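You operate a simulated robot arm through the tools that you are given. There is no shell and no other tool.

You are at the controls of a simulated two-armed robot. One attempt, no reset.

JOB
Change the tape: put the blue reel on the hub.
Fine: brake to 0 and the red bar on the hub up first; the white reel goes on the empty low peg; then bar down and brake back to 2.

The check looks at the end state, three seconds after you hand in, the way a careful person would. Anything else that was tipped, shoved, dropped, spilled or broken makes it a failure.

ROBOT AND FRAMES
Two 7-joint arms with fingered hands on one trunk that stands fixed in place. Base frame: the origin is at the foot of the trunk, x ahead of it, y to its left, z up. Lengths are in m, angles in rad, forces in N, time in s.
The left shoulder is at [0.06, 0.128, 1.285], the right one opposite. With the tool pointing down near the work surface each hand reaches from about 0.1 to 0.78 m from the base axis, measured 20 degrees to its own side. Payload 5 kg a hand.
The TCP of each hand is the grasp point between the finger pads, 0.037 m short of the fingertips. In the tool frame z runs along the fingers and y along their closing line. The gripper opens to 0.124 m. The gripper's body begins 0.043 m behind the TCP. The gripper is a hand of 3 fingers: y runs from the thumb to the fingers, the wrist lies at [-0.021, -0.116, -0.203] in the tool frame.
Orientation is that of the tool frame in the base frame, as a unit quaternion [x, y, z, w]. With the fingers straight down and the wrist toward the robot, the tool's x, y and z point along [0, 1, 0], [1, 0, 0] and [0, 0, -1] of the base frame.

CONTROLS
- The arms move only by the tool move_arm. It takes "left_plan", "right_plan" or both (then of equal length, played together; a hand with none holds still); each is a list of rows, each a list of 2 entries, a list of its own where there are three numbers: the shift along the tool's x, y, z in m, then the turn, a rotation vector about the tool's x, y, z in rad. In form: [[[x, y, z], [ax, ay, az]], ...]. A call has 1 to 20 rows; each row shifts and turns the commanded pose from where the row before left it, along the tool's axes as they then stand. Each row takes 0.2 s and may step no farther than 0.05 m and 0.15 rad from the row before; otherwise, the whole call is refused. Where a pose cannot be reached the arm comes as near as it can. A force on the tool above 40 N (or 10 N above the force at the start of the call, whichever is more), or a blocked arm, ends the call early, and 0.2 s more pass. In this call time passes only in rows, and 0.2 s behind the last. The reply holds the time, the measured pose of the TCP, the force on the tool along the base axes, the opening and the grip force, in the units named above and with some noise, with the torque about the TCP (base axes, N m) and any sound that the robot's microphone picked up, and new pictures: "pictures" is both (left out), scene, wrist or none (wrist: the cameras of the hands that moved).
- Cameras (640 x 400 px; columns grow to the right, rows downward): "scene" is now at [0.2079, 0.0198, 1.4984]; the picture's right is [0.20, -0.98, 0.00], its down [-0.19, -0.04, -0.98] and it looks along [0.96, 0.20, -0.20] (base axes); focal length 214 px, centre (320, 200). "left" rides on the left gripper at [-0.072, -0.104, -0.154] in its tool frame; the picture's right is [-0.83, -0.26, 0.49], its down [0.51, -0.72, 0.47] and it looks along [0.23, 0.64, 0.73] (tool axes); focal length 243 px, centre (320, 200). "right" rides on the right gripper at [0.072, -0.104, -0.154] in its tool frame; the picture's right is [-0.83, 0.26, -0.49], its down [-0.51, -0.72, 0.47] and it looks along [-0.23, 0.64, 0.73] (tool axes); focal length 243 px, centre (320, 200). There is no depth. A picture from a camera that has moved, and an enlarged one, comes with that camera's place and axes in the base frame and with its lens.
- raise_lower(by): slides the trunk up (or, below 0, down) by that many m; the arms and the scene camera ride with it, the base frame stays. It gives what a move gives, with no picture.
- set_fingers(index, middle, thumb_bend, thumb_turn, hand): sets how far each is bent, from 0 (flat) to 100 (curled in); at 30 the hand is open as for a grip, at 70 the pads meet at the TCP. One left out holds its place. A second passes; each finger stops where it meets its share of the squeeze, and holds until it gets a number again. It is the only way to open and close the hand. It gives what a move gives, with no picture; readings hold the bend of each and the force on the fingers (four entries, about 0 where the hand has none), thumb and palm. thumb_turn goes from beside the hand (0) to across from the fingers (100), as for a grip.
- aim_head(pan, tilt): turns the head with the scene camera to pan (to the left, within 1.396 rad either way) and tilt (down, from -0.506 to 1.204), counted from straight ahead of the robot. It gives what a move gives, and a new picture of the scene camera.
- enlarge(camera, box): a new picture of the part [left, top, right, bottom] of that camera's present view, enlarged. The clock stands still meanwhile.
- finish_job(): hands the job in; it is judged then, once.

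Places have to be worked out from the pictures, the camera data and where the tool is seen. Open the grippers and draw the arms clear of the work before you hand the job in, unless the task says otherwise.

The tools are called after ">>>" by a JSON object that holds its "op" and its "data". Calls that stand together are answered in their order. move_arm: Moves the arms, as the interface text tells. Its arguments: {"type":"object","properties":{"left_plan":{"type":"array","items":{"type":"array"}},"right_plan":{"type":"array","items":{"type":"array"}},"pictures":{"type":"string","enum":["both","scene","wrist","none"]}},"required":[]} The other tools are called the same way: raise_lower (by) slides the trunk up or down; set_fingers (index, middle, thumb_bend, thumb_turn, hand) moves the fingers one by one; aim_head (pan, tilt) turns the head that bears the scene camera; enlarge (camera, box) takes an enlarged picture of a part of a camera's view; finish_job () hands the job in.

At the start:

```text
time_s: 0.0
left_tool_pos: [0.4659, 0.3801, 1.569]
left_tcp_rot: [0.707, 0.707, 0.0, 0.001]
left_ft_force: [0.4, 0.1, -0.2]
left_ft_torque: [-0.01, 0.03, 0.0]
left_grip_width: 0.1238
left_gripper_force: 0.0
left_shape: jaw
left_bend: [30.0, 30.0, 30.0, 98.0]
left_finger forces: [0.0, 0.0, 0.1, 0.0, 0.0, 0.0]
right_tool_pos: [0.741, -0.1338, 1.6363]
right_tcp_rot: [0.707, 0.707, 0.0, 0.0]
right_ft_force: [0.1, -0.6, -0.3]
right_ft_torque: [0.02, 0.0, 0.02]
right_grip_width: 0.1237
right_gripper_force: 0.1
right_shape: jaw
right_bend: [30.0, 30.0, 30.0, 98.0]
right_finger forces: [0.0, 0.0, 0.1, 0.0, 0.0, 0.0]
trunk travel left (down, up): [-0.475, 0.088]
head pan, tilt: [0.204, 0.199]
```

scene: 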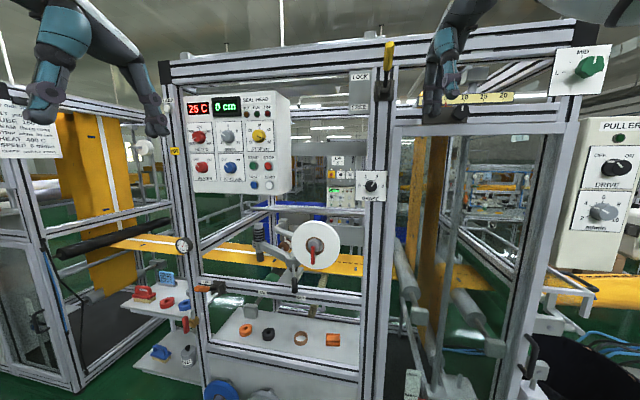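
right: 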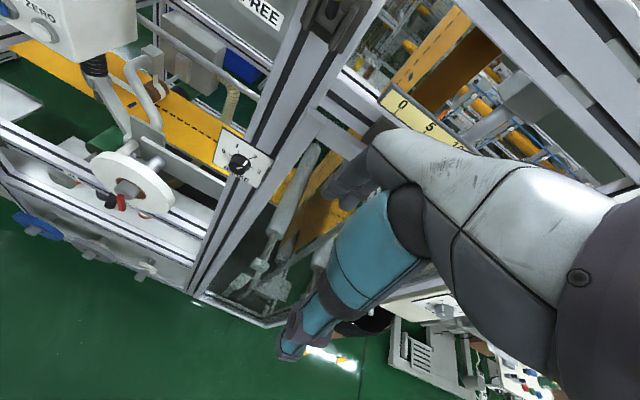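
left: 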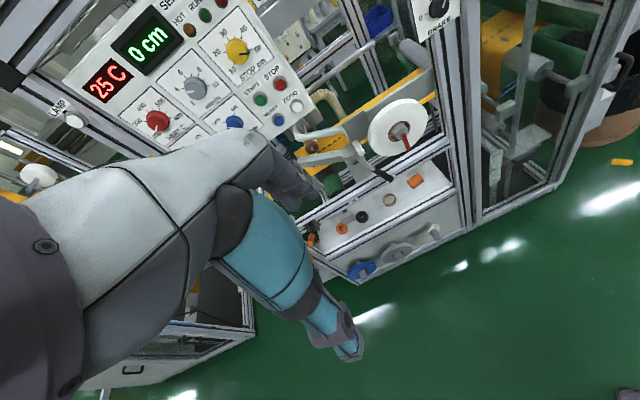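

The scene shows a machine frame with the white reel on a hub, a brake knob on a post and reels on low pegs. I take closer pictures first to find the brake knob, hub and pegs.

>>> {"op": "enlarge", "data": {"camera": "scene", "box": [250, 150, 410, 310]}}

>>> {"op": "enlarge", "data": {"camera": "scene", "box": [190, 290, 390, 400]}}

>>> {"op": "enlarge", "data": {"camera": "left", "box": [280, 60, 480, 300]}}

>>> {"op": "enlarge", "data": {"camera": "right", "box": [0, 80, 300, 300]}}

```text
2.50 times, centred on (330, 230) of scene
camera zoom: at [0.2079, 0.0198, 1.4984], right [0.2, -0.98, 0.0], down [-0.19, -0.04, -0.98], along [0.96, 0.2, -0.2], focal length 536 px, centre (295, 125)
```

zoom: 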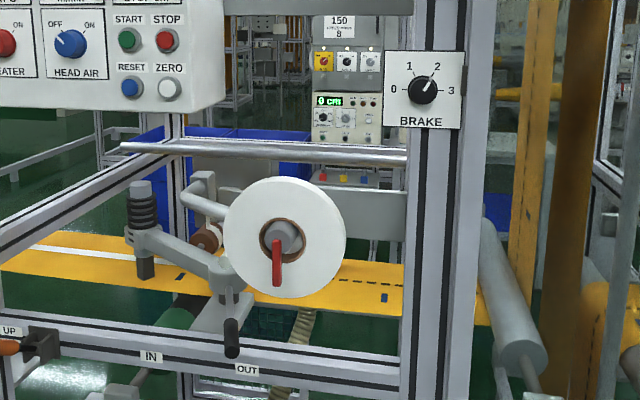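

```text
3.20 times, centred on (290, 345) of scene
camera zoom: at [0.2079, 0.0198, 1.4984], right [0.2, -0.98, 0.0], down [-0.19, -0.04, -0.98], along [0.96, 0.2, -0.2], focal length 686 px, centre (416, -264)
```

zoom: 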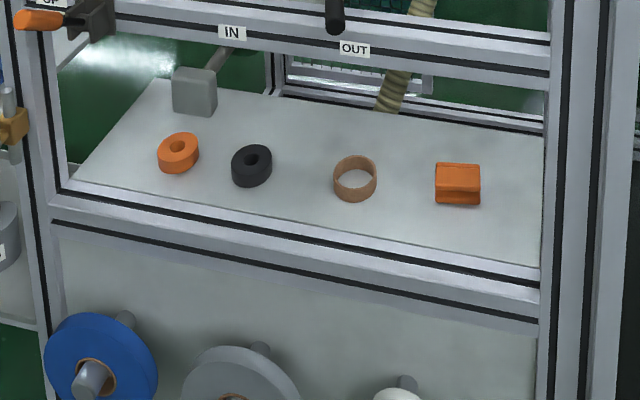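

```text
1.67 times, centred on (380, 180) of left
camera zoom: at [0.3625, 0.3065, 1.7236], right [-0.26, -0.83, -0.49], down [-0.72, 0.51, -0.47], along [0.64, 0.23, -0.73], focal length 404 px, centre (220, 233)
```

zoom: 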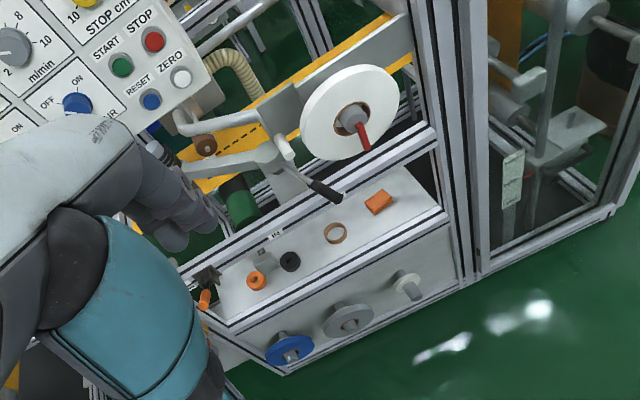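

```text
1.82 times, centred on (150, 190) of right
camera zoom: at [0.6357, -0.0601, 1.7905], right [0.26, -0.83, 0.49], down [-0.72, -0.51, -0.47], along [0.64, -0.23, -0.73], focal length 441 px, centre (629, 218)
```

zoom: 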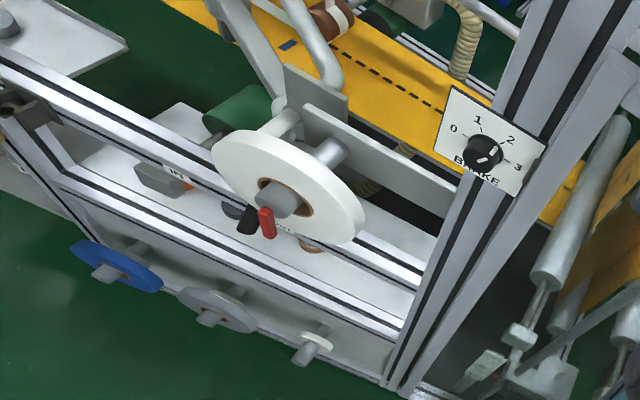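

From triangulation I judge the hub end near (0.87, 0.17, 1.22), the brake knob near (0.944, 0.0, 1.405), the blue peg end near (0.88, 0.63, 0.415) and the empty peg near (0.88, 0.18, 0.41). I zoom in further on the hub, knob and pegs.

>>> {"op": "enlarge", "data": {"camera": "scene", "box": [286, 216, 350, 276]}}

>>> {"op": "enlarge", "data": {"camera": "scene", "box": [350, 160, 394, 210]}}

>>> {"op": "enlarge", "data": {"camera": "right", "box": [85, 130, 185, 230]}}

>>> {"op": "enlarge", "data": {"camera": "left", "box": [355, 85, 445, 175]}}

>>> {"op": "enlarge", "data": {"camera": "left", "box": [330, 200, 450, 290]}}

>>> {"op": "enlarge", "data": {"camera": "right", "box": [0, 190, 200, 300]}}

>>> {"op": "aim_head", "data": {"pan": 0.3, "tilt": 0.9}}

```text
6.67 times, centred on (318, 246) of scene
camera zoom: at [0.2079, 0.0198, 1.4984], right [0.2, -0.98, 0.0], down [-0.19, -0.04, -0.98], along [0.96, 0.2, -0.2], focal length 1430 px, centre (333, -107)
```

zoom: 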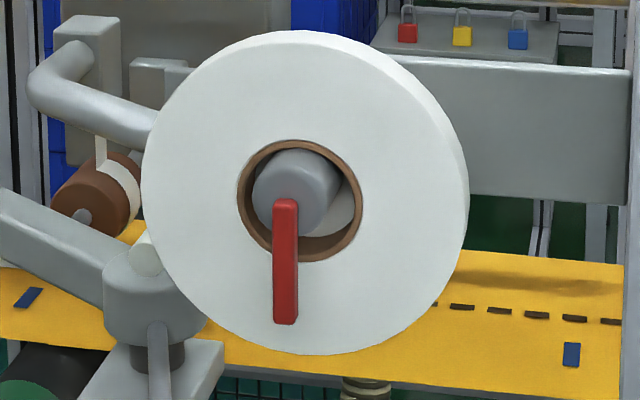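

```text
8.00 times, centred on (372, 185) of scene
camera zoom: at [0.2079, 0.0198, 1.4984], right [0.2, -0.98, 0.0], down [-0.19, -0.04, -0.98], along [0.96, 0.2, -0.2], focal length 1716 px, centre (-96, 320)
```

zoom: 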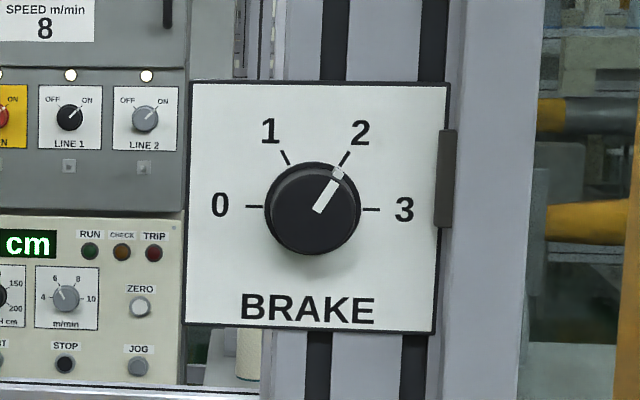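

```text
4.00 times, centred on (135, 180) of right
camera zoom: at [0.6357, -0.0601, 1.7905], right [0.26, -0.83, 0.49], down [-0.72, -0.51, -0.47], along [0.64, -0.23, -0.73], focal length 970 px, centre (1060, 280)
```

zoom: 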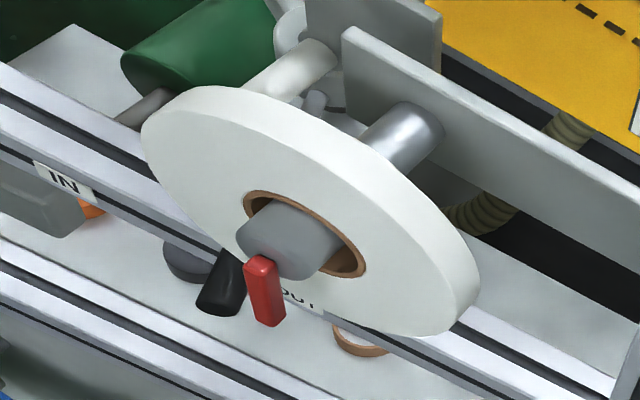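

```text
4.44 times, centred on (400, 130) of left
camera zoom: at [0.3625, 0.3065, 1.7236], right [-0.26, -0.83, -0.49], down [-0.72, 0.51, -0.47], along [0.64, 0.23, -0.73], focal length 1078 px, centre (-36, 511)
```

zoom: 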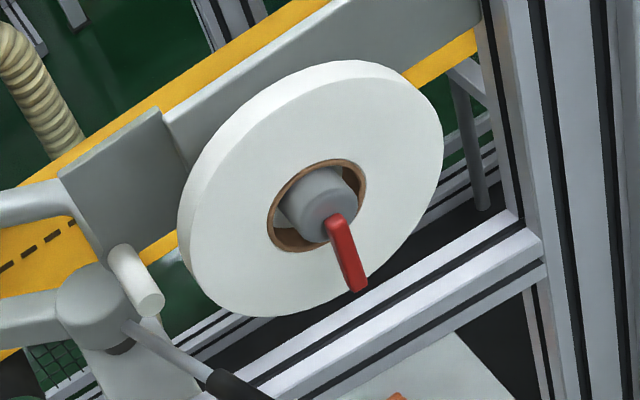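

```text
4.44 times, centred on (390, 245) of left
camera zoom: at [0.3625, 0.3065, 1.7236], right [-0.26, -0.83, -0.49], down [-0.72, 0.51, -0.47], along [0.64, 0.23, -0.73], focal length 1078 px, centre (9, 0)
```

zoom: 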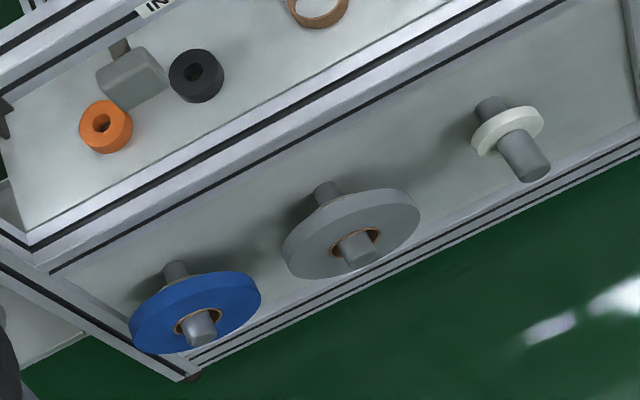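

```text
3.20 times, centred on (100, 245) of right
camera zoom: at [0.6357, -0.0601, 1.7905], right [0.26, -0.83, 0.49], down [-0.72, -0.51, -0.47], along [0.64, -0.23, -0.73], focal length 776 px, centre (1024, 56)
```

zoom: 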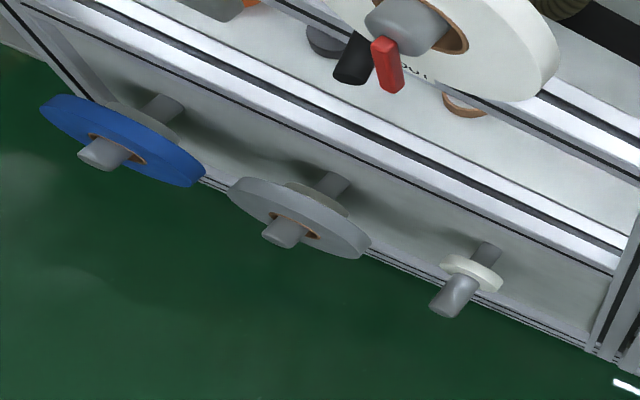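

```text
time_s: 1.1
left_tool_pos: [0.4654, 0.3803, 1.5689]
left_tcp_rot: [0.707, 0.707, 0.0, 0.0]
left_ft_force: [0.4, 0.6, 0.2]
left_ft_torque: [0.02, -0.01, 0.02]
left_grip_width: 0.1236
left_gripper_force: 0.1
left_shape: jaw
left_bend: [30.0, 30.0, 30.0, 98.0]
left_finger forces: [0.1, 0.1, 0.0, 0.0, 0.1, 0.0]
right_tool_pos: [0.7406, -0.1322, 1.6363]
right_tcp_rot: [0.707, 0.708, 0.0, -0.001]
right_ft_force: [-0.9, -0.4, 0.7]
right_ft_torque: [-0.03, 0.0, 0.03]
right_grip_width: 0.1235
right_gripper_force: 0.0
right_shape: jaw
right_bend: [30.0, 30.0, 30.0, 98.0]
right_finger forces: [0.0, 0.0, 0.0, 0.0, 0.0, 0.1]
trunk travel left (down, up): [-0.475, 0.088]
head pan, tilt: [0.3, 0.901]
camera scene: at [0.1887, 0.0232, 1.4367], right [0.3, -0.96, 0.0], down [-0.75, -0.23, -0.62], along [0.59, 0.18, -0.78], focal length 214 px, centre (320, 200)
```

scene: 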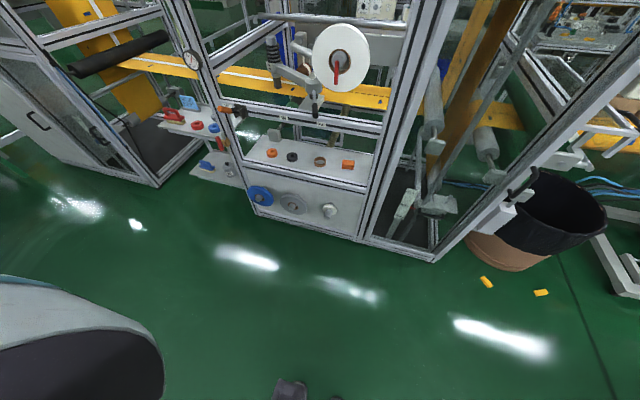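

The bar's upper end comes out near (0.857, 0.178, 1.207), hanging down to z≈1.142, on the front face of the hub. The knob points at 2 (0 is left, 1 and 2 above, 3 right). I back the right hand off and turn it so the fingers point forward, to inspect and then work the brake knob.

>>> {"op": "move_arm", "data": {"right_plan": [[[0, -0.04, 0], [0, 0, 0]], [[0, -0.04, 0], [0, 0, 0]], [[0, -0.02, 0], [-0.1428, 0, 0]], [[0, 0, 0], [-0.1428, 0, 0]], [[0, 0, 0], [-0.1428, 0, 0]], [[0, 0, 0], [-0.1428, 0, 0]], [[0, 0, 0], [-0.1428, 0, 0]], [[0, 0, 0], [-0.1428, 0, 0]], [[0, 0, 0], [-0.1428, 0, 0]], [[0, 0, 0], [-0.1428, 0, 0]], [[0, 0, 0], [-0.1428, 0, 0]], [[0, 0, 0], [-0.1428, 0, 0]], [[0, 0, 0], [-0.1428, 0, 0]]], "pictures": "both"}}

>>> {"op": "aim_head", "data": {"pan": 0.05, "tilt": 0.15}}

```text
time_s: 3.9
left_tool_pos: [0.4649, 0.3803, 1.5691]
left_tcp_rot: [0.707, 0.707, -0.001, 0.0]
left_ft_force: [0.3, 0.1, 0.0]
left_ft_torque: [0.02, 0.02, 0.0]
left_grip_width: 0.1235
left_gripper_force: 0.0
left_shape: jaw
left_bend: [30.0, 30.0, 30.0, 98.0]
left_finger forces: [0.0, 0.0, 0.0, 0.0, 0.1, 0.0]
right_tool_pos: [0.6414, -0.1317, 1.6353]
right_tcp_rot: [0.566, 0.566, 0.424, 0.424]
right_ft_force: [0.1, -0.2, -0.7]
right_ft_torque: [0.01, -0.01, 0.0]
right_grip_width: 0.1238
right_gripper_force: 0.0
right_shape: jaw
right_bend: [30.0, 30.0, 30.0, 98.0]
right_finger forces: [0.1, 0.0, 0.0, 0.1, 0.0, 0.0]
right hand out of reach, approached as far as the arm can: row 12, 13
trunk travel left (down, up): [-0.475, 0.088]
head pan, tilt: [0.3, 0.901]
camera scene: at [0.1884, 0.0233, 1.4367], right [0.3, -0.96, 0.0], down [-0.75, -0.23, -0.62], along [0.59, 0.18, -0.78], focal length 214 px, centre (320, 200)
camera right: at [0.4626, -0.0601, 1.5802], right [-0.4, -0.83, 0.39], down [0.25, -0.51, -0.82], along [0.88, -0.23, 0.41], focal length 243 px, centre (320, 200)
```

scene: 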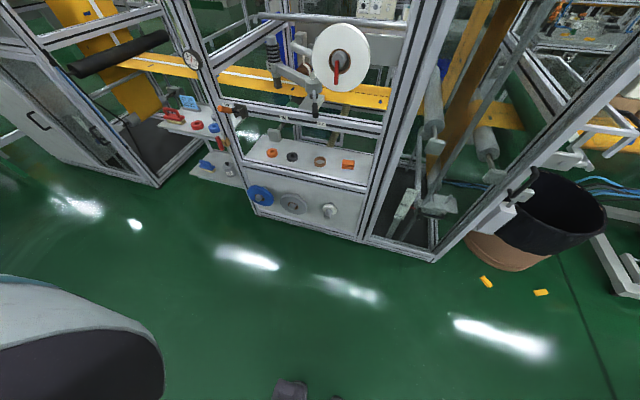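
right: 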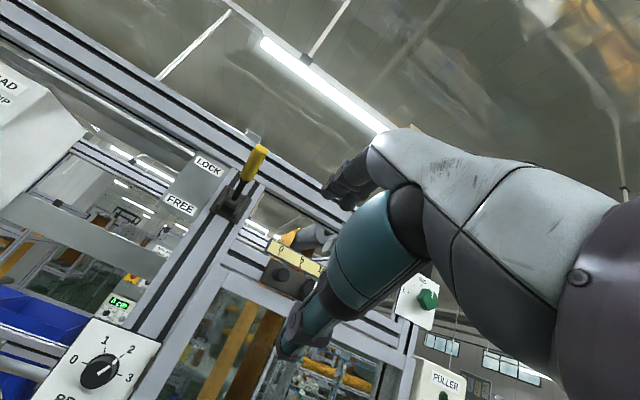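

```text
time_s: 5.0
left_tool_pos: [0.4664, 0.3804, 1.5695]
left_tcp_rot: [0.707, 0.707, 0.0, 0.0]
left_ft_force: [0.3, 0.1, 0.4]
left_ft_torque: [0.04, 0.01, 0.01]
left_grip_width: 0.1235
left_gripper_force: 0.1
left_shape: jaw
left_bend: [30.0, 30.0, 30.0, 98.0]
left_finger forces: [0.0, 0.0, 0.0, 0.1, 0.1, 0.0]
right_tool_pos: [0.6403, -0.131, 1.6359]
right_tcp_rot: [0.566, 0.566, 0.424, 0.423]
right_ft_force: [0.4, 0.3, -0.3]
right_ft_torque: [0.02, -0.03, 0.01]
right_grip_width: 0.124
right_gripper_force: 0.0
right_shape: jaw
right_bend: [30.0, 30.0, 30.0, 98.0]
right_finger forces: [0.0, 0.1, 0.0, 0.0, 0.1, 0.0]
trunk travel left (down, up): [-0.475, 0.088]
head pan, tilt: [0.051, 0.15]
camera scene: at [0.2091, 0.0057, 1.5028], right [0.05, -1.0, 0.0], down [-0.15, -0.01, -0.99], along [0.99, 0.05, -0.15], focal length 214 px, centre (320, 200)
```

scene: 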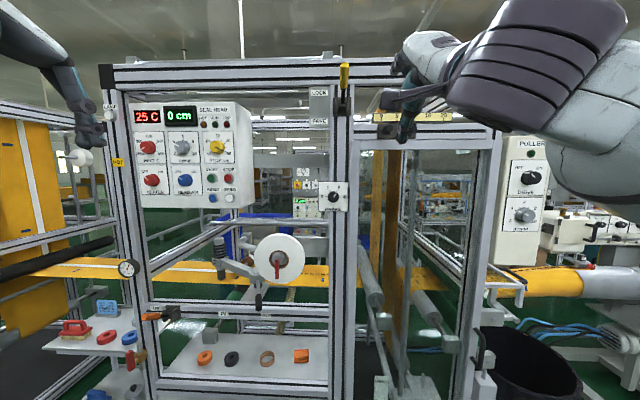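

The hand turned to 1.29 rad but the last two turn rows were out of reach there. I bring it lower and toward the knob (about (0.75, -0.05, 1.42)) where the arm should have more room, then finish the turn.

>>> {"op": "move_arm", "data": {"right_plan": [[[0.0133, -0.0293, 0.0276], [0, 0, 0]], [[0.0133, -0.0293, 0.0276], [0, 0, 0]], [[0.0133, -0.0293, 0.0276], [0, 0, 0]], [[0.0133, -0.0293, 0.0276], [0, 0, 0]], [[0.0133, -0.0293, 0.0276], [0, 0, 0]], [[0.0133, -0.0293, 0.0276], [0, 0, 0]], [[0, 0, 0], [-0.142, 0, 0]], [[0, 0, 0], [-0.142, 0, 0]]], "pictures": "both"}}

```text
time_s: 6.8
left_tool_pos: [0.4686, 0.3805, 1.5672]
left_tcp_rot: [0.707, 0.707, 0.0, 0.0]
left_ft_force: [-0.7, 0.7, -0.9]
left_ft_torque: [-0.03, 0.01, 0.02]
left_grip_width: 0.1239
left_gripper_force: 0.2
left_shape: jaw
left_bend: [30.0, 30.0, 30.0, 98.0]
left_finger forces: [0.1, 0.0, 0.0, 0.1, 0.0, 0.0]
right_tool_pos: [0.6651, -0.1134, 1.5895]
right_tcp_rot: [0.566, 0.567, 0.423, 0.423]
right_ft_force: [0.7, -0.1, -0.7]
right_ft_torque: [0.04, 0.0, 0.01]
right_grip_width: 0.1241
right_gripper_force: 0.1
right_shape: jaw
right_bend: [30.0, 30.0, 30.0, 97.0]
right_finger forces: [0.0, 0.0, 0.0, 0.0, 0.0, 0.0]
right hand out of reach, approached as far as the arm can: row 2, 3, 4, 5, 6, 7, 8
trunk travel left (down, up): [-0.475, 0.088]
head pan, tilt: [0.051, 0.15]
camera scene: at [0.2116, 0.0064, 1.5024], right [0.05, -1.0, 0.0], down [-0.15, -0.01, -0.99], along [0.99, 0.05, -0.15], focal length 214 px, centre (320, 200)
camera right: at [0.4883, -0.0417, 1.5339], right [-0.4, -0.83, 0.39], down [0.25, -0.51, -0.83], along [0.88, -0.23, 0.41], focal length 243 px, centre (320, 200)
```

scene: 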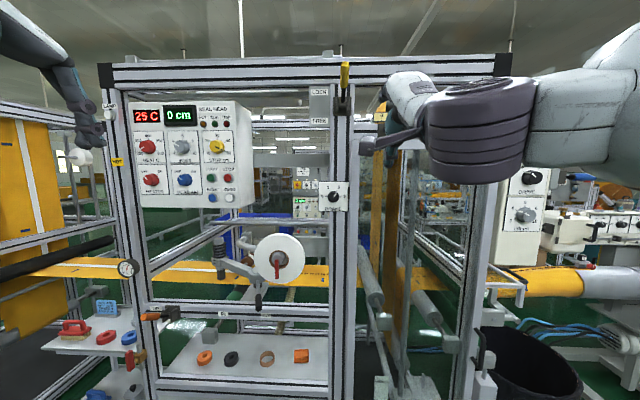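
right: 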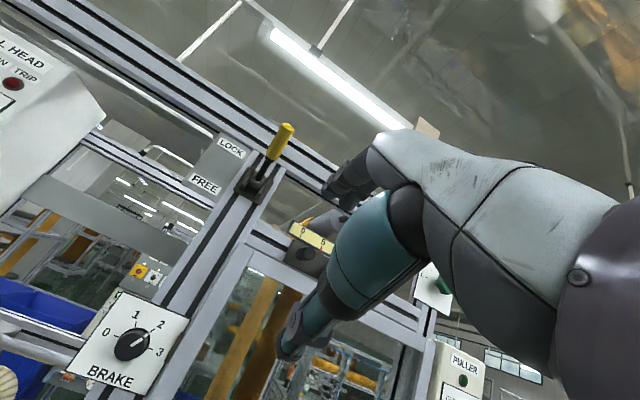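

The arm stuck at its present branch: the forearm comes in from the right, so the wrist is at a limit. I roll the hand about its finger axis so the tool's y leans left (wrist to the right), which should suit the forearm.

>>> {"op": "move_arm", "data": {"right_plan": [[[0, 0, 0], [0, 0, -0.15]], [[0, 0, 0], [0, 0, -0.15]], [[0, 0, 0], [0, 0, -0.15]], [[0, 0, 0], [0, 0, -0.15]], [[0, 0, 0], [0, 0, -0.15]], [[0, 0, 0], [0, 0, -0.15]]], "pictures": "scene"}}

```text
time_s: 8.2
left_tool_pos: [0.4698, 0.3784, 1.5684]
left_tcp_rot: [0.707, 0.707, -0.001, -0.001]
left_ft_force: [1.3, -0.1, 0.2]
left_ft_torque: [0.02, 0.03, -0.02]
left_grip_width: 0.1237
left_gripper_force: 0.0
left_shape: jaw
left_bend: [30.0, 30.0, 30.0, 98.0]
left_finger forces: [0.1, 0.0, 0.0, 0.0, 0.0, 0.0]
right_tool_pos: [0.6665, -0.1147, 1.5905]
right_tcp_rot: [0.264, 0.756, 0.197, 0.565]
right_ft_force: [-0.5, -0.1, -0.9]
right_ft_torque: [-0.05, -0.03, 0.02]
right_grip_width: 0.1237
right_gripper_force: 0.1
right_shape: jaw
right_bend: [30.0, 30.0, 30.0, 98.0]
right_finger forces: [0.0, 0.0, 0.0, 0.0, 0.1, 0.0]
trunk travel left (down, up): [-0.475, 0.088]
head pan, tilt: [0.051, 0.15]
camera scene: at [0.2116, 0.0051, 1.5024], right [0.05, -1.0, 0.0], down [-0.15, -0.01, -0.99], along [0.99, 0.05, -0.15], focal length 214 px, centre (320, 200)
```

scene: 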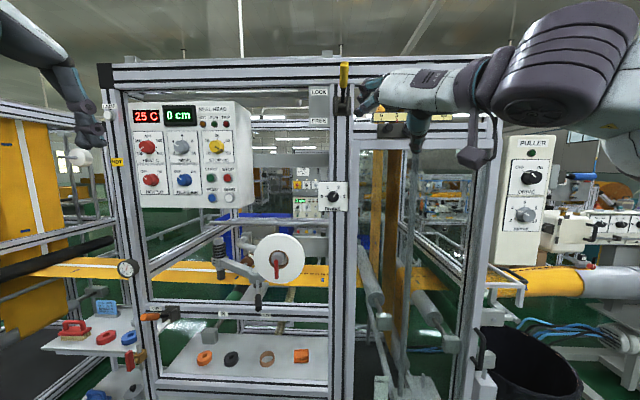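

The roll worked; tool y now leans left and up. Next I move to about (0.80, -0.02, 1.43) in front of the knob and level the fingers.

>>> {"op": "move_arm", "data": {"right_plan": [[[0.025, 0.0003, 0.0289], [0, 0, 0]], [[0.025, 0.0003, 0.0289], [0, 0, 0]], [[0.025, 0.0003, 0.0289], [0, 0, 0]], [[0.025, 0.0003, 0.0289], [0, 0, 0]], [[0.025, 0.0003, 0.0289], [0, 0, 0]], [[0.025, 0.0003, 0.0289], [0, 0, 0]], [[0, 0, 0], [-0.089, -0.112, 0]], [[0, 0, 0], [-0.089, -0.112, 0]]], "pictures": "both"}}

```text
time_s: 10.0
left_tool_pos: [0.4649, 0.3789, 1.5687]
left_tcp_rot: [0.707, 0.707, 0.001, 0.0]
left_ft_force: [-0.2, -0.2, -0.1]
left_ft_torque: [0.03, -0.02, -0.01]
left_grip_width: 0.1235
left_gripper_force: 0.0
left_shape: jaw
left_bend: [30.0, 30.0, 30.0, 98.0]
left_finger forces: [0.1, 0.1, 0.0, 0.0, 0.0, 0.1]
right_tool_pos: [0.7957, -0.0212, 1.4316]
right_tcp_rot: [0.259, 0.742, 0.203, 0.584]
right_ft_force: [0.4, 1.4, 0.5]
right_ft_torque: [0.0, 0.03, 0.0]
right_grip_width: 0.1238
right_gripper_force: 0.2
right_shape: jaw
right_bend: [30.0, 30.0, 30.0, 97.0]
right_finger forces: [0.0, 0.0, 0.0, 0.0, 0.0, 0.0]
right hand out of reach, approached as far as the arm can: row 7, 8
trunk travel left (down, up): [-0.475, 0.088]
head pan, tilt: [0.051, 0.15]
camera scene: at [0.2082, 0.0051, 1.5032], right [0.05, -1.0, 0.0], down [-0.15, -0.01, -0.99], along [0.99, 0.05, -0.15], focal length 214 px, centre (320, 200)
camera right: at [0.6167, -0.0585, 1.35], right [-0.29, -0.31, 0.91], down [0.44, -0.88, -0.16], along [0.85, 0.36, 0.39], focal length 243 px, centre (320, 200)
```

scene: 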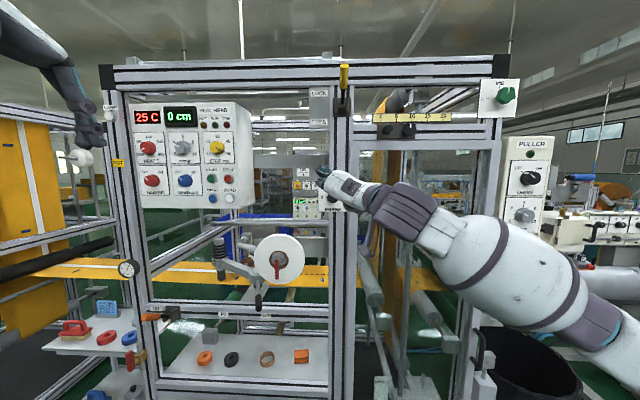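
right: 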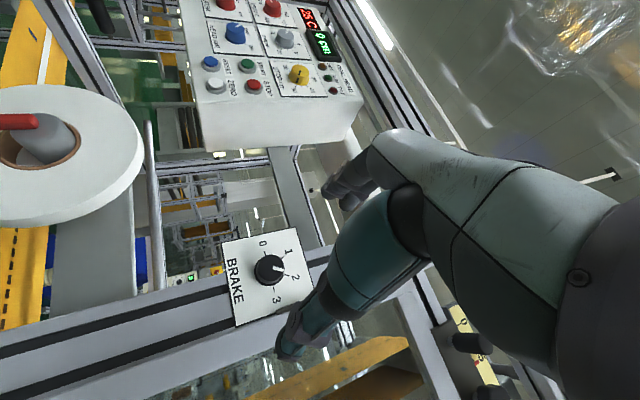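

The knob triangulates to about (0.945, -0.004, 1.402) with its front face. The leveling stopped at 13.6° below horizontal; I move forward to x≈0.86 and try the pitch again with the arm more extended.

>>> {"op": "move_arm", "data": {"right_plan": [[[0.007, 0.0053, 0.0335], [0, 0, 0]], [[0.007, 0.0053, 0.0335], [0, 0, 0]], [[0, 0, 0], [-0.05, -0.063, 0]], [[0, 0, 0], [-0.05, -0.063, 0]], [[0, 0, 0], [-0.05, -0.063, 0]]], "pictures": "wrist"}}

```text
time_s: 11.2
left_tool_pos: [0.4669, 0.3796, 1.5687]
left_tcp_rot: [0.707, 0.707, 0.0, 0.0]
left_ft_force: [0.0, 0.1, -1.2]
left_ft_torque: [0.0, -0.01, 0.01]
left_grip_width: 0.1239
left_gripper_force: 0.0
left_shape: jaw
left_bend: [30.0, 30.0, 30.0, 98.0]
left_finger forces: [0.0, 0.0, 0.0, 0.1, 0.1, 0.0]
right_tool_pos: [0.8174, -0.019, 1.4224]
right_tcp_rot: [0.258, 0.746, 0.203, 0.58]
right_ft_force: [0.2, 0.4, 0.1]
right_ft_torque: [-0.01, -0.03, -0.03]
right_grip_width: 0.1237
right_gripper_force: 0.1
right_shape: jaw
right_bend: [30.0, 30.0, 30.0, 97.0]
right_finger forces: [0.0, 0.0, 0.0, 0.0, 0.0, 0.0]
right hand out of reach, approached as far as the arm can: row 1, 2, 3, 4, 5
trunk travel left (down, up): [-0.475, 0.088]
head pan, tilt: [0.051, 0.15]
camera right: at [0.6379, -0.0564, 1.3425], right [-0.28, -0.31, 0.91], down [0.45, -0.88, -0.16], along [0.85, 0.36, 0.38], focal length 243 px, centre (320, 200)
```

right: 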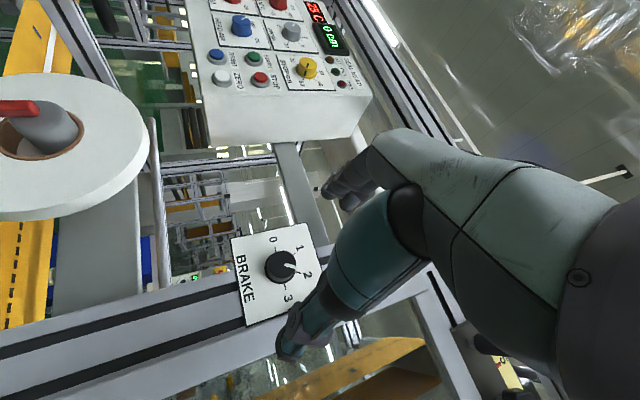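

Same wrist limit. I lower the trunk by 0.15 so the forearm can point upward into the knob, then raise the hand back relative to it.

>>> {"op": "raise_lower", "data": {"by": -0.15}}

>>> {"op": "move_arm", "data": {"right_plan": [[[-0.0304, 0.0241, -0.0092], [0, 0, 0]], [[-0.0304, 0.0241, -0.0092], [0, 0, 0]], [[-0.0304, 0.0241, -0.0092], [0, 0, 0]], [[0, 0, 0], [-0.05, -0.063, 0]], [[0, 0, 0], [-0.05, -0.063, 0]], [[0, 0, 0], [-0.05, -0.063, 0]]], "pictures": "both"}}

```text
time_s: 12.9
left_tool_pos: [0.4655, 0.3795, 1.4197]
left_tcp_rot: [0.708, 0.707, 0.001, 0.0]
left_ft_force: [0.0, 0.4, -0.2]
left_ft_torque: [0.01, -0.02, 0.01]
left_grip_width: 0.1237
left_gripper_force: 0.2
left_shape: jaw
left_bend: [30.0, 30.0, 30.0, 98.0]
left_finger forces: [0.0, 0.0, 0.1, 0.1, 0.0, 0.0]
right_tool_pos: [0.8175, -0.02, 1.2724]
right_tcp_rot: [0.258, 0.745, 0.202, 0.581]
right_ft_force: [-0.7, 0.1, -0.2]
right_ft_torque: [-0.02, 0.02, 0.0]
right_grip_width: 0.1239
right_gripper_force: 0.0
right_shape: jaw
right_bend: [30.0, 30.0, 30.0, 97.0]
right_finger forces: [0.1, 0.0, 0.0, 0.0, 0.1, 0.0]
trunk travel left (down, up): [-0.325, 0.238]
head pan, tilt: [0.051, 0.15]
```

```text
time_s: 14.3
left_tool_pos: [0.4664, 0.3798, 1.4185]
left_tcp_rot: [0.708, 0.707, 0.0, 0.0]
left_ft_force: [0.3, 0.1, 0.6]
left_ft_torque: [-0.01, -0.03, -0.01]
left_grip_width: 0.1239
left_gripper_force: 0.0
left_shape: jaw
left_bend: [30.0, 30.0, 30.0, 98.0]
left_finger forces: [0.0, 0.0, 0.0, 0.0, 0.0, 0.0]
right_tool_pos: [0.8207, -0.0181, 1.3903]
right_tcp_rot: [0.24, 0.697, 0.223, 0.638]
right_ft_force: [0.0, 0.2, -0.1]
right_ft_torque: [0.04, 0.02, 0.0]
right_grip_width: 0.124
right_gripper_force: 0.0
right_shape: jaw
right_bend: [30.0, 30.0, 30.0, 98.0]
right_finger forces: [0.0, 0.0, 0.1, 0.0, 0.0, 0.0]
right hand out of reach, approached as far as the arm can: row 6
trunk travel left (down, up): [-0.325, 0.238]
head pan, tilt: [0.051, 0.15]
camera scene: at [0.2577, 0.0059, 1.3398], right [0.05, -1.0, 0.0], down [-0.15, -0.01, -0.99], along [0.99, 0.05, -0.15], focal length 214 px, centre (320, 200)
camera right: at [0.6554, -0.0559, 1.284], right [-0.42, -0.31, 0.85], down [0.47, -0.88, -0.09], along [0.78, 0.36, 0.51], focal length 243 px, centre (320, 200)
```

scene: 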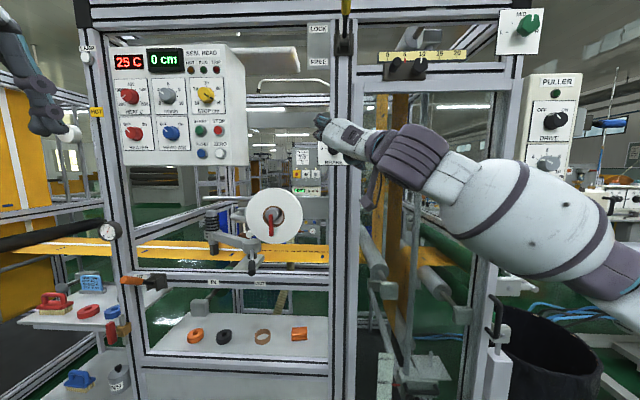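
right: 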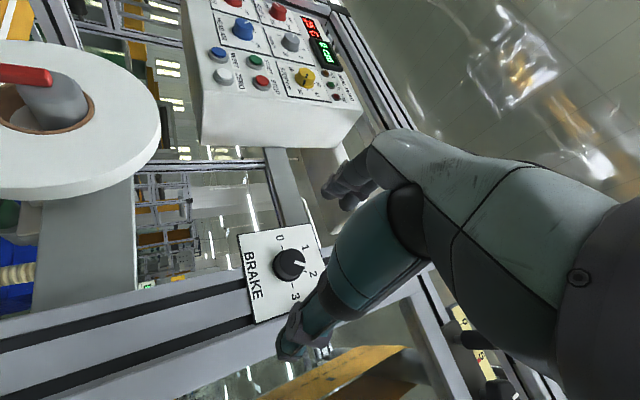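

Lowering the trunk freed the wrist: the tool is now only 5° below level. I lower another 0.08, raise the hand back to z≈1.40, level it fully, and test the roll range in free air.

>>> {"op": "raise_lower", "data": {"by": -0.08}}

>>> {"op": "move_arm", "data": {"right_plan": [[[-0.0235, 0.0185, -0.0026], [0, 0, 0]], [[-0.0235, 0.0185, -0.0026], [0, 0, 0]], [[-0.0235, 0.0185, -0.0026], [0, 0, 0]], [[0, 0, 0], [-0.054, -0.068, 0]], [[0, 0, 0], [0, 0, -0.149]], [[0, 0, 0], [0, 0, -0.149]], [[0, 0, 0], [0, 0, -0.149]], [[0, 0, 0], [0, 0, -0.149]], [[0, 0, 0], [0, 0, -0.149]], [[0, 0, 0], [0, 0, -0.149]], [[0, 0, 0], [0, 0, -0.149]], [[0, 0, 0], [0, 0, -0.149]]], "pictures": "both"}}

```text
time_s: 15.5
left_tool_pos: [0.4655, 0.3799, 1.3402]
left_tcp_rot: [0.707, 0.708, 0.001, 0.0]
left_ft_force: [0.7, 0.8, -0.1]
left_ft_torque: [0.01, -0.01, -0.01]
left_grip_width: 0.1237
left_gripper_force: 0.1
left_shape: jaw
left_bend: [30.0, 30.0, 30.0, 98.0]
left_finger forces: [0.0, 0.0, 0.2, 0.0, 0.0, 0.0]
right_tool_pos: [0.8193, -0.02, 1.3116]
right_tcp_rot: [0.241, 0.697, 0.223, 0.638]
right_ft_force: [-0.1, 0.9, -0.6]
right_ft_torque: [0.0, 0.0, -0.02]
right_grip_width: 0.1238
right_gripper_force: 0.1
right_shape: jaw
right_bend: [30.0, 30.0, 30.0, 98.0]
right_finger forces: [0.1, 0.1, 0.1, 0.1, 0.1, 0.1]
trunk travel left (down, up): [-0.245, 0.318]
head pan, tilt: [0.051, 0.15]
```

```text
time_s: 18.1
left_tool_pos: [0.4668, 0.3757, 1.3406]
left_tcp_rot: [0.707, 0.707, 0.002, -0.001]
left_ft_force: [-0.3, -0.4, -0.3]
left_ft_torque: [0.02, -0.01, 0.01]
left_grip_width: 0.1235
left_gripper_force: 0.1
left_shape: jaw
left_bend: [30.0, 30.0, 30.0, 98.0]
left_finger forces: [0.1, 0.1, 0.0, 0.0, 0.0, 0.0]
right_tool_pos: [0.8872, 0.0285, 1.2199]
right_tcp_rot: [-0.079, 0.678, -0.08, 0.726]
right_ft_force: [0.7, -16.0, 3.1]
right_ft_torque: [0.18, -0.19, -0.37]
right_grip_width: 0.1161
right_gripper_force: 0.0
right_shape: jaw
right_bend: [34.0, 37.0, 30.0, 97.0]
right_finger forces: [5.3, 12.0, 0.1, 0.0, 0.1, 0.1]
right hand out of reach, approached as far as the arm can: row 7, 8, 9, 10, 11, 12
trunk travel left (down, up): [-0.245, 0.318]
head pan, tilt: [0.051, 0.15]
camera scene: at [0.2799, 0.0018, 1.2571], right [0.05, -1.0, 0.0], down [-0.15, 0.0, -0.99], along [0.99, 0.05, -0.15], focal length 214 px, centre (320, 200)
camera right: at [0.7376, -0.0914, 1.1621], right [-0.55, 0.44, 0.71], down [0.43, -0.59, 0.69], along [0.72, 0.68, 0.13], focal length 243 px, centre (320, 200)
```

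scene: 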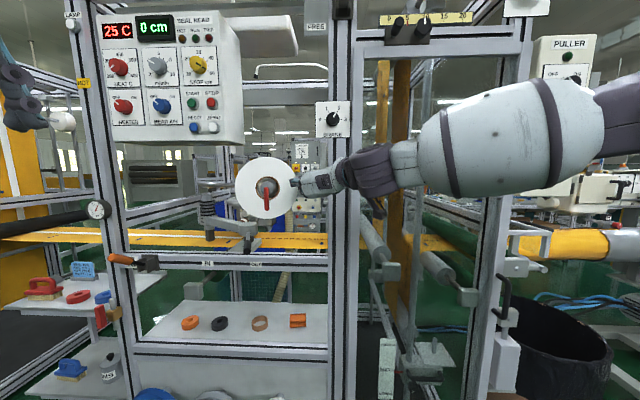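
right: 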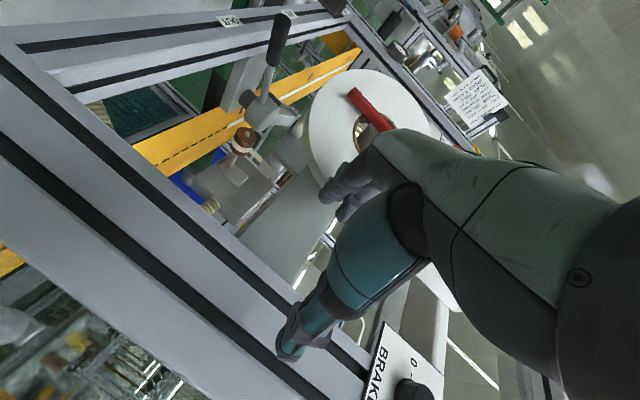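

The unreachable roll swung the hand down so the fingers rest against the white reel's rim (about 16 N). I back away gently to the right, then straight back toward the robot.

>>> {"op": "move_arm", "data": {"right_plan": [[[0.0045, -0.0195, -0.0001], [0, 0, 0]], [[0.0045, -0.0195, -0.0001], [0, 0, 0]], [[-0.0027, -0.0004, -0.04], [0, 0, 0]], [[-0.0027, -0.0004, -0.04], [0, 0, 0]], [[-0.0027, -0.0004, -0.04], [0, 0, 0]]], "pictures": "both"}}

```text
time_s: 19.3
left_tool_pos: [0.4643, 0.3787, 1.3406]
left_tcp_rot: [0.707, 0.707, 0.001, 0.001]
left_ft_force: [-0.2, 0.2, -0.5]
left_ft_torque: [0.0, -0.04, 0.01]
left_grip_width: 0.1239
left_gripper_force: 0.0
left_shape: jaw
left_bend: [30.0, 30.0, 30.0, 98.0]
left_finger forces: [0.0, 0.0, 0.1, 0.0, 0.1, 0.0]
right_tool_pos: [0.7856, 0.0427, 1.1833]
right_tcp_rot: [-0.076, 0.681, -0.077, 0.725]
right_ft_force: [0.6, -0.1, 0.3]
right_ft_torque: [0.0, -0.02, 0.03]
right_grip_width: 0.124
right_gripper_force: 0.1
right_shape: jaw
right_bend: [30.0, 30.0, 30.0, 97.0]
right_finger forces: [0.0, 0.1, 0.0, 0.0, 0.0, 0.1]
right hand out of reach, approached as far as the arm can: row 1, 2, 3, 4, 5
trunk travel left (down, up): [-0.245, 0.318]
head pan, tilt: [0.051, 0.15]
camera scene: at [0.2793, 0.0047, 1.2573], right [0.05, -1.0, 0.0], down [-0.15, -0.01, -0.99], along [0.99, 0.05, -0.15], focal length 214 px, centre (320, 200)
camera right: at [0.635, -0.0768, 1.126], right [-0.54, 0.43, 0.72], down [0.43, -0.59, 0.68], along [0.72, 0.68, 0.13], focal length 243 px, centre (320, 200)
```

scene: 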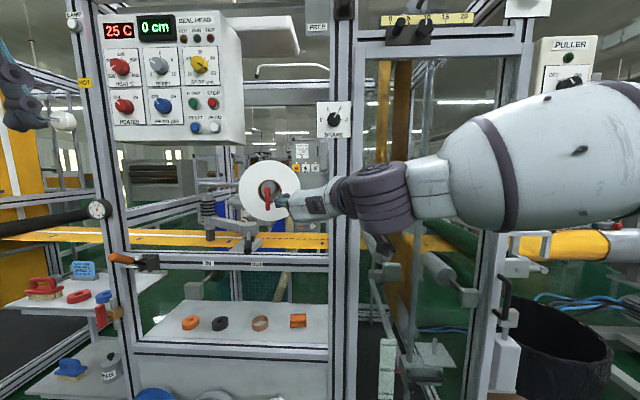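
right: 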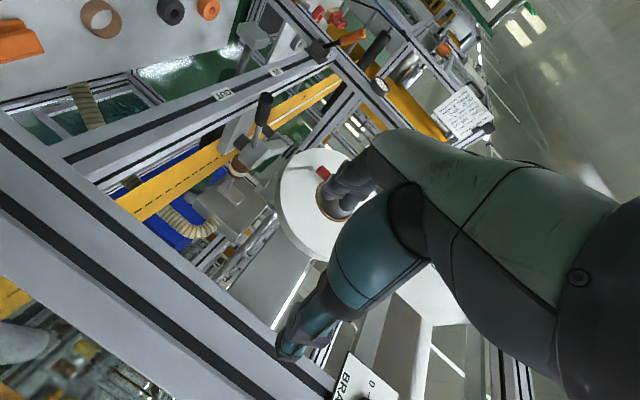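

The hand is clear of the reel now. I roll it back in the other direction (tool y up), toward the configuration that worked, while moving slightly right.

>>> {"op": "move_arm", "data": {"right_plan": [[[0, 0, 0], [0, 0, 0.149]], [[0, 0, 0], [0, 0, 0.149]], [[0, 0, 0], [0, 0, 0.149]], [[0, 0, 0], [0, 0, 0.149]], [[0, 0, 0], [0, 0, 0.149]], [[0, 0, 0], [0, 0, 0.149]], [[0, 0, 0], [0, 0, 0.149]], [[0, 0, 0], [0, 0, 0.149]]], "pictures": "scene"}}

```text
time_s: 21.1
left_tool_pos: [0.4671, 0.3794, 1.3376]
left_tcp_rot: [0.707, 0.707, -0.001, 0.001]
left_ft_force: [0.5, -0.5, 0.9]
left_ft_torque: [-0.01, 0.04, -0.02]
left_grip_width: 0.1238
left_gripper_force: 0.2
left_shape: jaw
left_bend: [30.0, 30.0, 30.0, 98.0]
left_finger forces: [0.1, 0.1, 0.0, 0.0, 0.0, 0.0]
right_tool_pos: [0.8004, -0.1751, 1.2872]
right_tcp_rot: [0.272, 0.654, 0.279, 0.649]
right_ft_force: [-0.1, -0.1, 0.4]
right_ft_torque: [0.0, 0.01, 0.02]
right_grip_width: 0.1238
right_gripper_force: 0.0
right_shape: jaw
right_bend: [30.0, 30.0, 30.0, 97.0]
right_finger forces: [0.0, 0.1, 0.1, 0.0, 0.1, 0.0]
right hand out of reach, approached as far as the arm can: row 1, 2, 3, 4, 5, 6, 7, 8
trunk travel left (down, up): [-0.245, 0.318]
head pan, tilt: [0.051, 0.15]
camera scene: at [0.281, 0.0054, 1.2569], right [0.05, -1.0, 0.0], down [-0.15, -0.01, -0.99], along [0.99, 0.05, -0.15], focal length 214 px, centre (320, 200)
```

scene: 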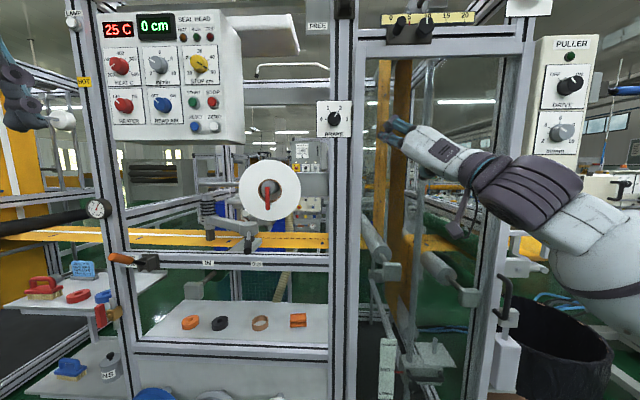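

The hand is now level (tool z along +x), tool y at 46° up-left, at (0.80, -0.175, 1.287). I move straight to a stand-off in front of the knob at about (0.85, -0.004, 1.402).

>>> {"op": "move_arm", "data": {"right_plan": [[[0.007, 0.0336, 0.0], [0, 0, 0]], [[0.007, 0.0336, 0.0], [0, 0, 0]], [[0.007, 0.0336, 0.0], [0, 0, 0]], [[0.007, 0.0336, 0.0], [0, 0, 0]], [[0.007, 0.0336, 0.0], [0, 0, 0]], [[0.007, 0.0336, 0.0], [0, 0, 0]], [[0.0, 0.0, 0.025], [0, 0, 0]], [[0.0, 0.0, 0.025], [0, 0, 0]]], "pictures": "both"}}

```text
time_s: 22.9
left_tool_pos: [0.4673, 0.3797, 1.3379]
left_tcp_rot: [0.707, 0.707, -0.001, -0.001]
left_ft_force: [0.3, -0.1, -0.5]
left_ft_torque: [-0.02, 0.01, 0.01]
left_grip_width: 0.1238
left_gripper_force: 0.0
left_shape: jaw
left_bend: [30.0, 30.0, 30.0, 98.0]
left_finger forces: [0.0, 0.0, 0.0, 0.0, 0.1, 0.0]
right_tool_pos: [0.8216, -0.0885, 1.3714]
right_tcp_rot: [0.271, 0.653, 0.279, 0.65]
right_ft_force: [0.5, 0.3, -0.5]
right_ft_torque: [-0.02, -0.01, -0.01]
right_grip_width: 0.1237
right_gripper_force: 0.1
right_shape: jaw
right_bend: [30.0, 30.0, 30.0, 97.0]
right_finger forces: [0.0, 0.1, 0.0, 0.1, 0.0, 0.1]
right hand out of reach, approached as far as the arm can: row 1, 2, 3, 4, 5, 6, 7, 8
trunk travel left (down, up): [-0.245, 0.318]
head pan, tilt: [0.051, 0.15]
camera scene: at [0.2814, 0.0054, 1.2567], right [0.05, -1.0, 0.0], down [-0.15, -0.01, -0.99], along [0.99, 0.05, -0.15], focal length 214 px, centre (320, 200)
camera right: at [0.6674, -0.1112, 1.2476], right [-0.49, -0.42, 0.77], down [0.48, -0.86, -0.16], along [0.73, 0.29, 0.62], focal length 243 px, centre (320, 200)
```

scene: 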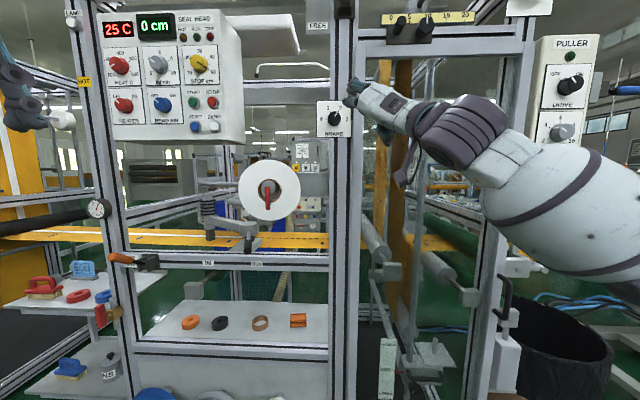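
right: 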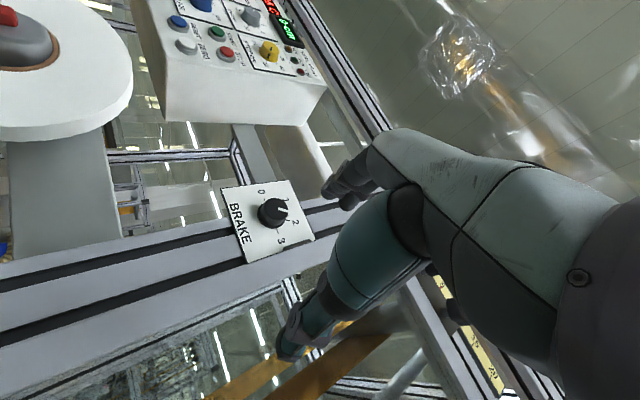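

Still limited by the elbow standing out to the right. I roll further the other way (tool y up and past vertical) to draw the elbow down underneath.

>>> {"op": "move_arm", "data": {"right_plan": [[[0, 0, 0], [0, 0, 0.134]], [[0, 0, 0], [0, 0, 0.134]], [[0, 0, 0], [0, 0, 0.134]], [[0, 0, 0], [0, 0, 0.134]], [[0, 0, 0], [0, 0, 0.134]], [[0, 0, 0], [0, 0, 0.134]], [[0, 0, 0], [0, 0, 0.134]]], "pictures": "scene"}}

```text
time_s: 24.5
left_tool_pos: [0.4659, 0.3799, 1.3389]
left_tcp_rot: [0.708, 0.706, 0.0, 0.0]
left_ft_force: [-0.5, 0.1, -0.4]
left_ft_torque: [0.0, -0.01, 0.02]
left_grip_width: 0.1236
left_gripper_force: 0.1
left_shape: jaw
left_bend: [30.0, 30.0, 30.0, 98.0]
left_finger forces: [0.0, 0.0, 0.1, 0.0, 0.1, 0.0]
right_tool_pos: [0.8323, -0.1844, 1.3667]
right_tcp_rot: [0.386, 0.608, 0.402, 0.565]
right_ft_force: [-0.3, 0.7, 0.5]
right_ft_torque: [-0.02, -0.01, 0.01]
right_grip_width: 0.1239
right_gripper_force: 0.0
right_shape: jaw
right_bend: [30.0, 30.0, 30.0, 97.0]
right_finger forces: [0.0, 0.1, 0.0, 0.0, 0.1, 0.0]
right hand out of reach, approached as far as the arm can: row 1, 2, 3, 4, 5, 6, 7
trunk travel left (down, up): [-0.245, 0.318]
head pan, tilt: [0.051, 0.15]
camera scene: at [0.2806, 0.0053, 1.257], right [0.05, -1.0, 0.0], down [-0.15, -0.01, -0.99], along [0.99, 0.05, -0.15], focal length 214 px, centre (320, 200)
```

scene: 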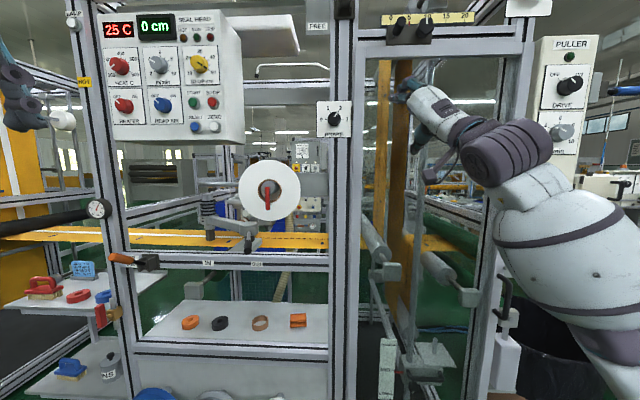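

The elbow dropped to lower right and the roll is now 68°. I continue the same roll a little more, then shift left.

>>> {"op": "move_arm", "data": {"right_plan": [[[0, 0, 0], [0, 0, 0.13]], [[0, 0, 0], [0, 0, 0.13]], [[0, 0, 0], [0, 0, 0.13]], [[0.02, 0, 0], [0, 0, 0]], [[0.02, 0, 0], [0, 0, 0]], [[0.02, 0, 0], [0, 0, 0]], [[0.02, 0, 0], [0, 0, 0]]], "pictures": "scene"}}

```text
time_s: 26.1
left_tool_pos: [0.4659, 0.3788, 1.3403]
left_tcp_rot: [0.707, 0.707, 0.0, 0.0]
left_ft_force: [0.3, 0.3, -0.3]
left_ft_torque: [-0.02, 0.02, 0.01]
left_grip_width: 0.1241
left_gripper_force: 0.0
left_shape: jaw
left_bend: [30.0, 30.0, 30.0, 98.0]
left_finger forces: [0.0, 0.1, 0.1, 0.1, 0.1, 0.1]
right_tool_pos: [0.8382, -0.2156, 1.3548]
right_tcp_rot: [0.433, 0.583, 0.457, 0.514]
right_ft_force: [-0.4, 0.8, 0.4]
right_ft_torque: [-0.01, 0.01, -0.04]
right_grip_width: 0.124
right_gripper_force: 0.1
right_shape: jaw
right_bend: [30.0, 30.0, 30.0, 97.0]
right_finger forces: [0.0, 0.0, 0.0, 0.1, 0.1, 0.0]
right hand out of reach, approached as far as the arm can: row 1, 2, 3, 4, 5, 6, 7
trunk travel left (down, up): [-0.245, 0.318]
head pan, tilt: [0.051, 0.15]
camera scene: at [0.2801, 0.0055, 1.2571], right [0.05, -1.0, 0.0], down [-0.15, -0.01, -0.99], along [0.99, 0.05, -0.15], focal length 214 px, centre (320, 200)
```

scene: 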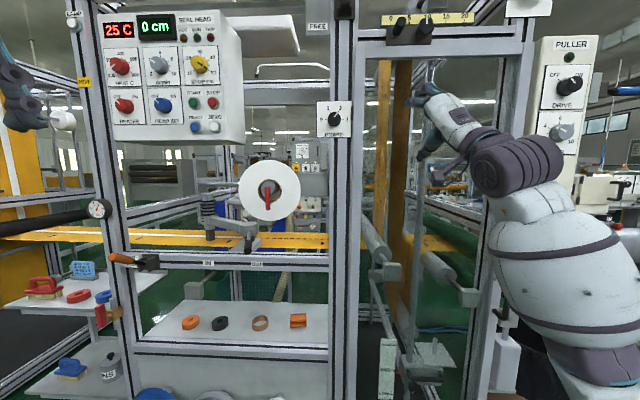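

The elbow is now well below and the forearm points up, which suits a level tool with its y up. I move left toward the knob's y in small steps, finishing the roll on the way.

>>> {"op": "move_arm", "data": {"right_plan": [[[0.025, 0, 0], [0, 0, 0.03]], [[0.025, 0, 0], [0, 0, 0.03]], [[0.025, 0, 0], [0, 0, 0.03]], [[0.025, 0, 0], [0, 0, 0.03]], [[0.025, 0, 0], [0, 0, 0.03]], [[0.025, 0, 0], [0, 0, 0.03]]], "pictures": "scene"}}

```text
time_s: 27.5
left_tool_pos: [0.4662, 0.38, 1.3397]
left_tcp_rot: [0.707, 0.707, 0.001, 0.001]
left_ft_force: [-0.3, 0.6, 0.0]
left_ft_torque: [0.01, 0.01, 0.03]
left_grip_width: 0.1237
left_gripper_force: 0.0
left_shape: jaw
left_bend: [30.0, 30.0, 30.0, 98.0]
left_finger forces: [0.1, 0.1, 0.0, 0.0, 0.1, 0.0]
right_tool_pos: [0.8414, -0.2249, 1.3345]
right_tcp_rot: [0.447, 0.575, 0.475, 0.494]
right_ft_force: [-0.1, -0.5, 0.4]
right_ft_torque: [0.0, 0.01, -0.03]
right_grip_width: 0.1239
right_gripper_force: 0.1
right_shape: jaw
right_bend: [30.0, 30.0, 30.0, 97.0]
right_finger forces: [0.1, 0.0, 0.0, 0.0, 0.1, 0.0]
right hand out of reach, approached as far as the arm can: row 1, 2, 3, 4, 5, 6
trunk travel left (down, up): [-0.245, 0.318]
head pan, tilt: [0.051, 0.15]
camera scene: at [0.2794, 0.0058, 1.2573], right [0.05, -1.0, 0.0], down [-0.15, -0.01, -0.99], along [0.99, 0.05, -0.15], focal length 214 px, centre (320, 200)
```

scene: 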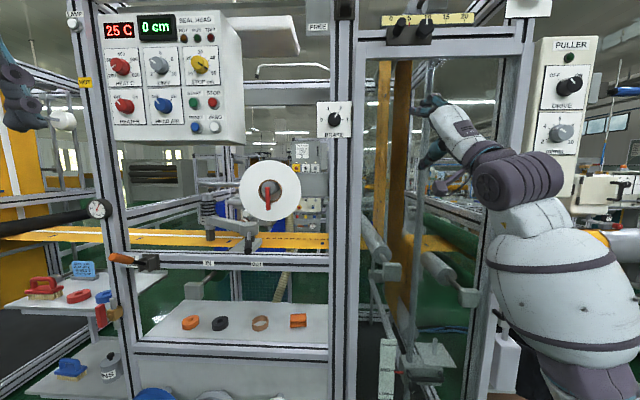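

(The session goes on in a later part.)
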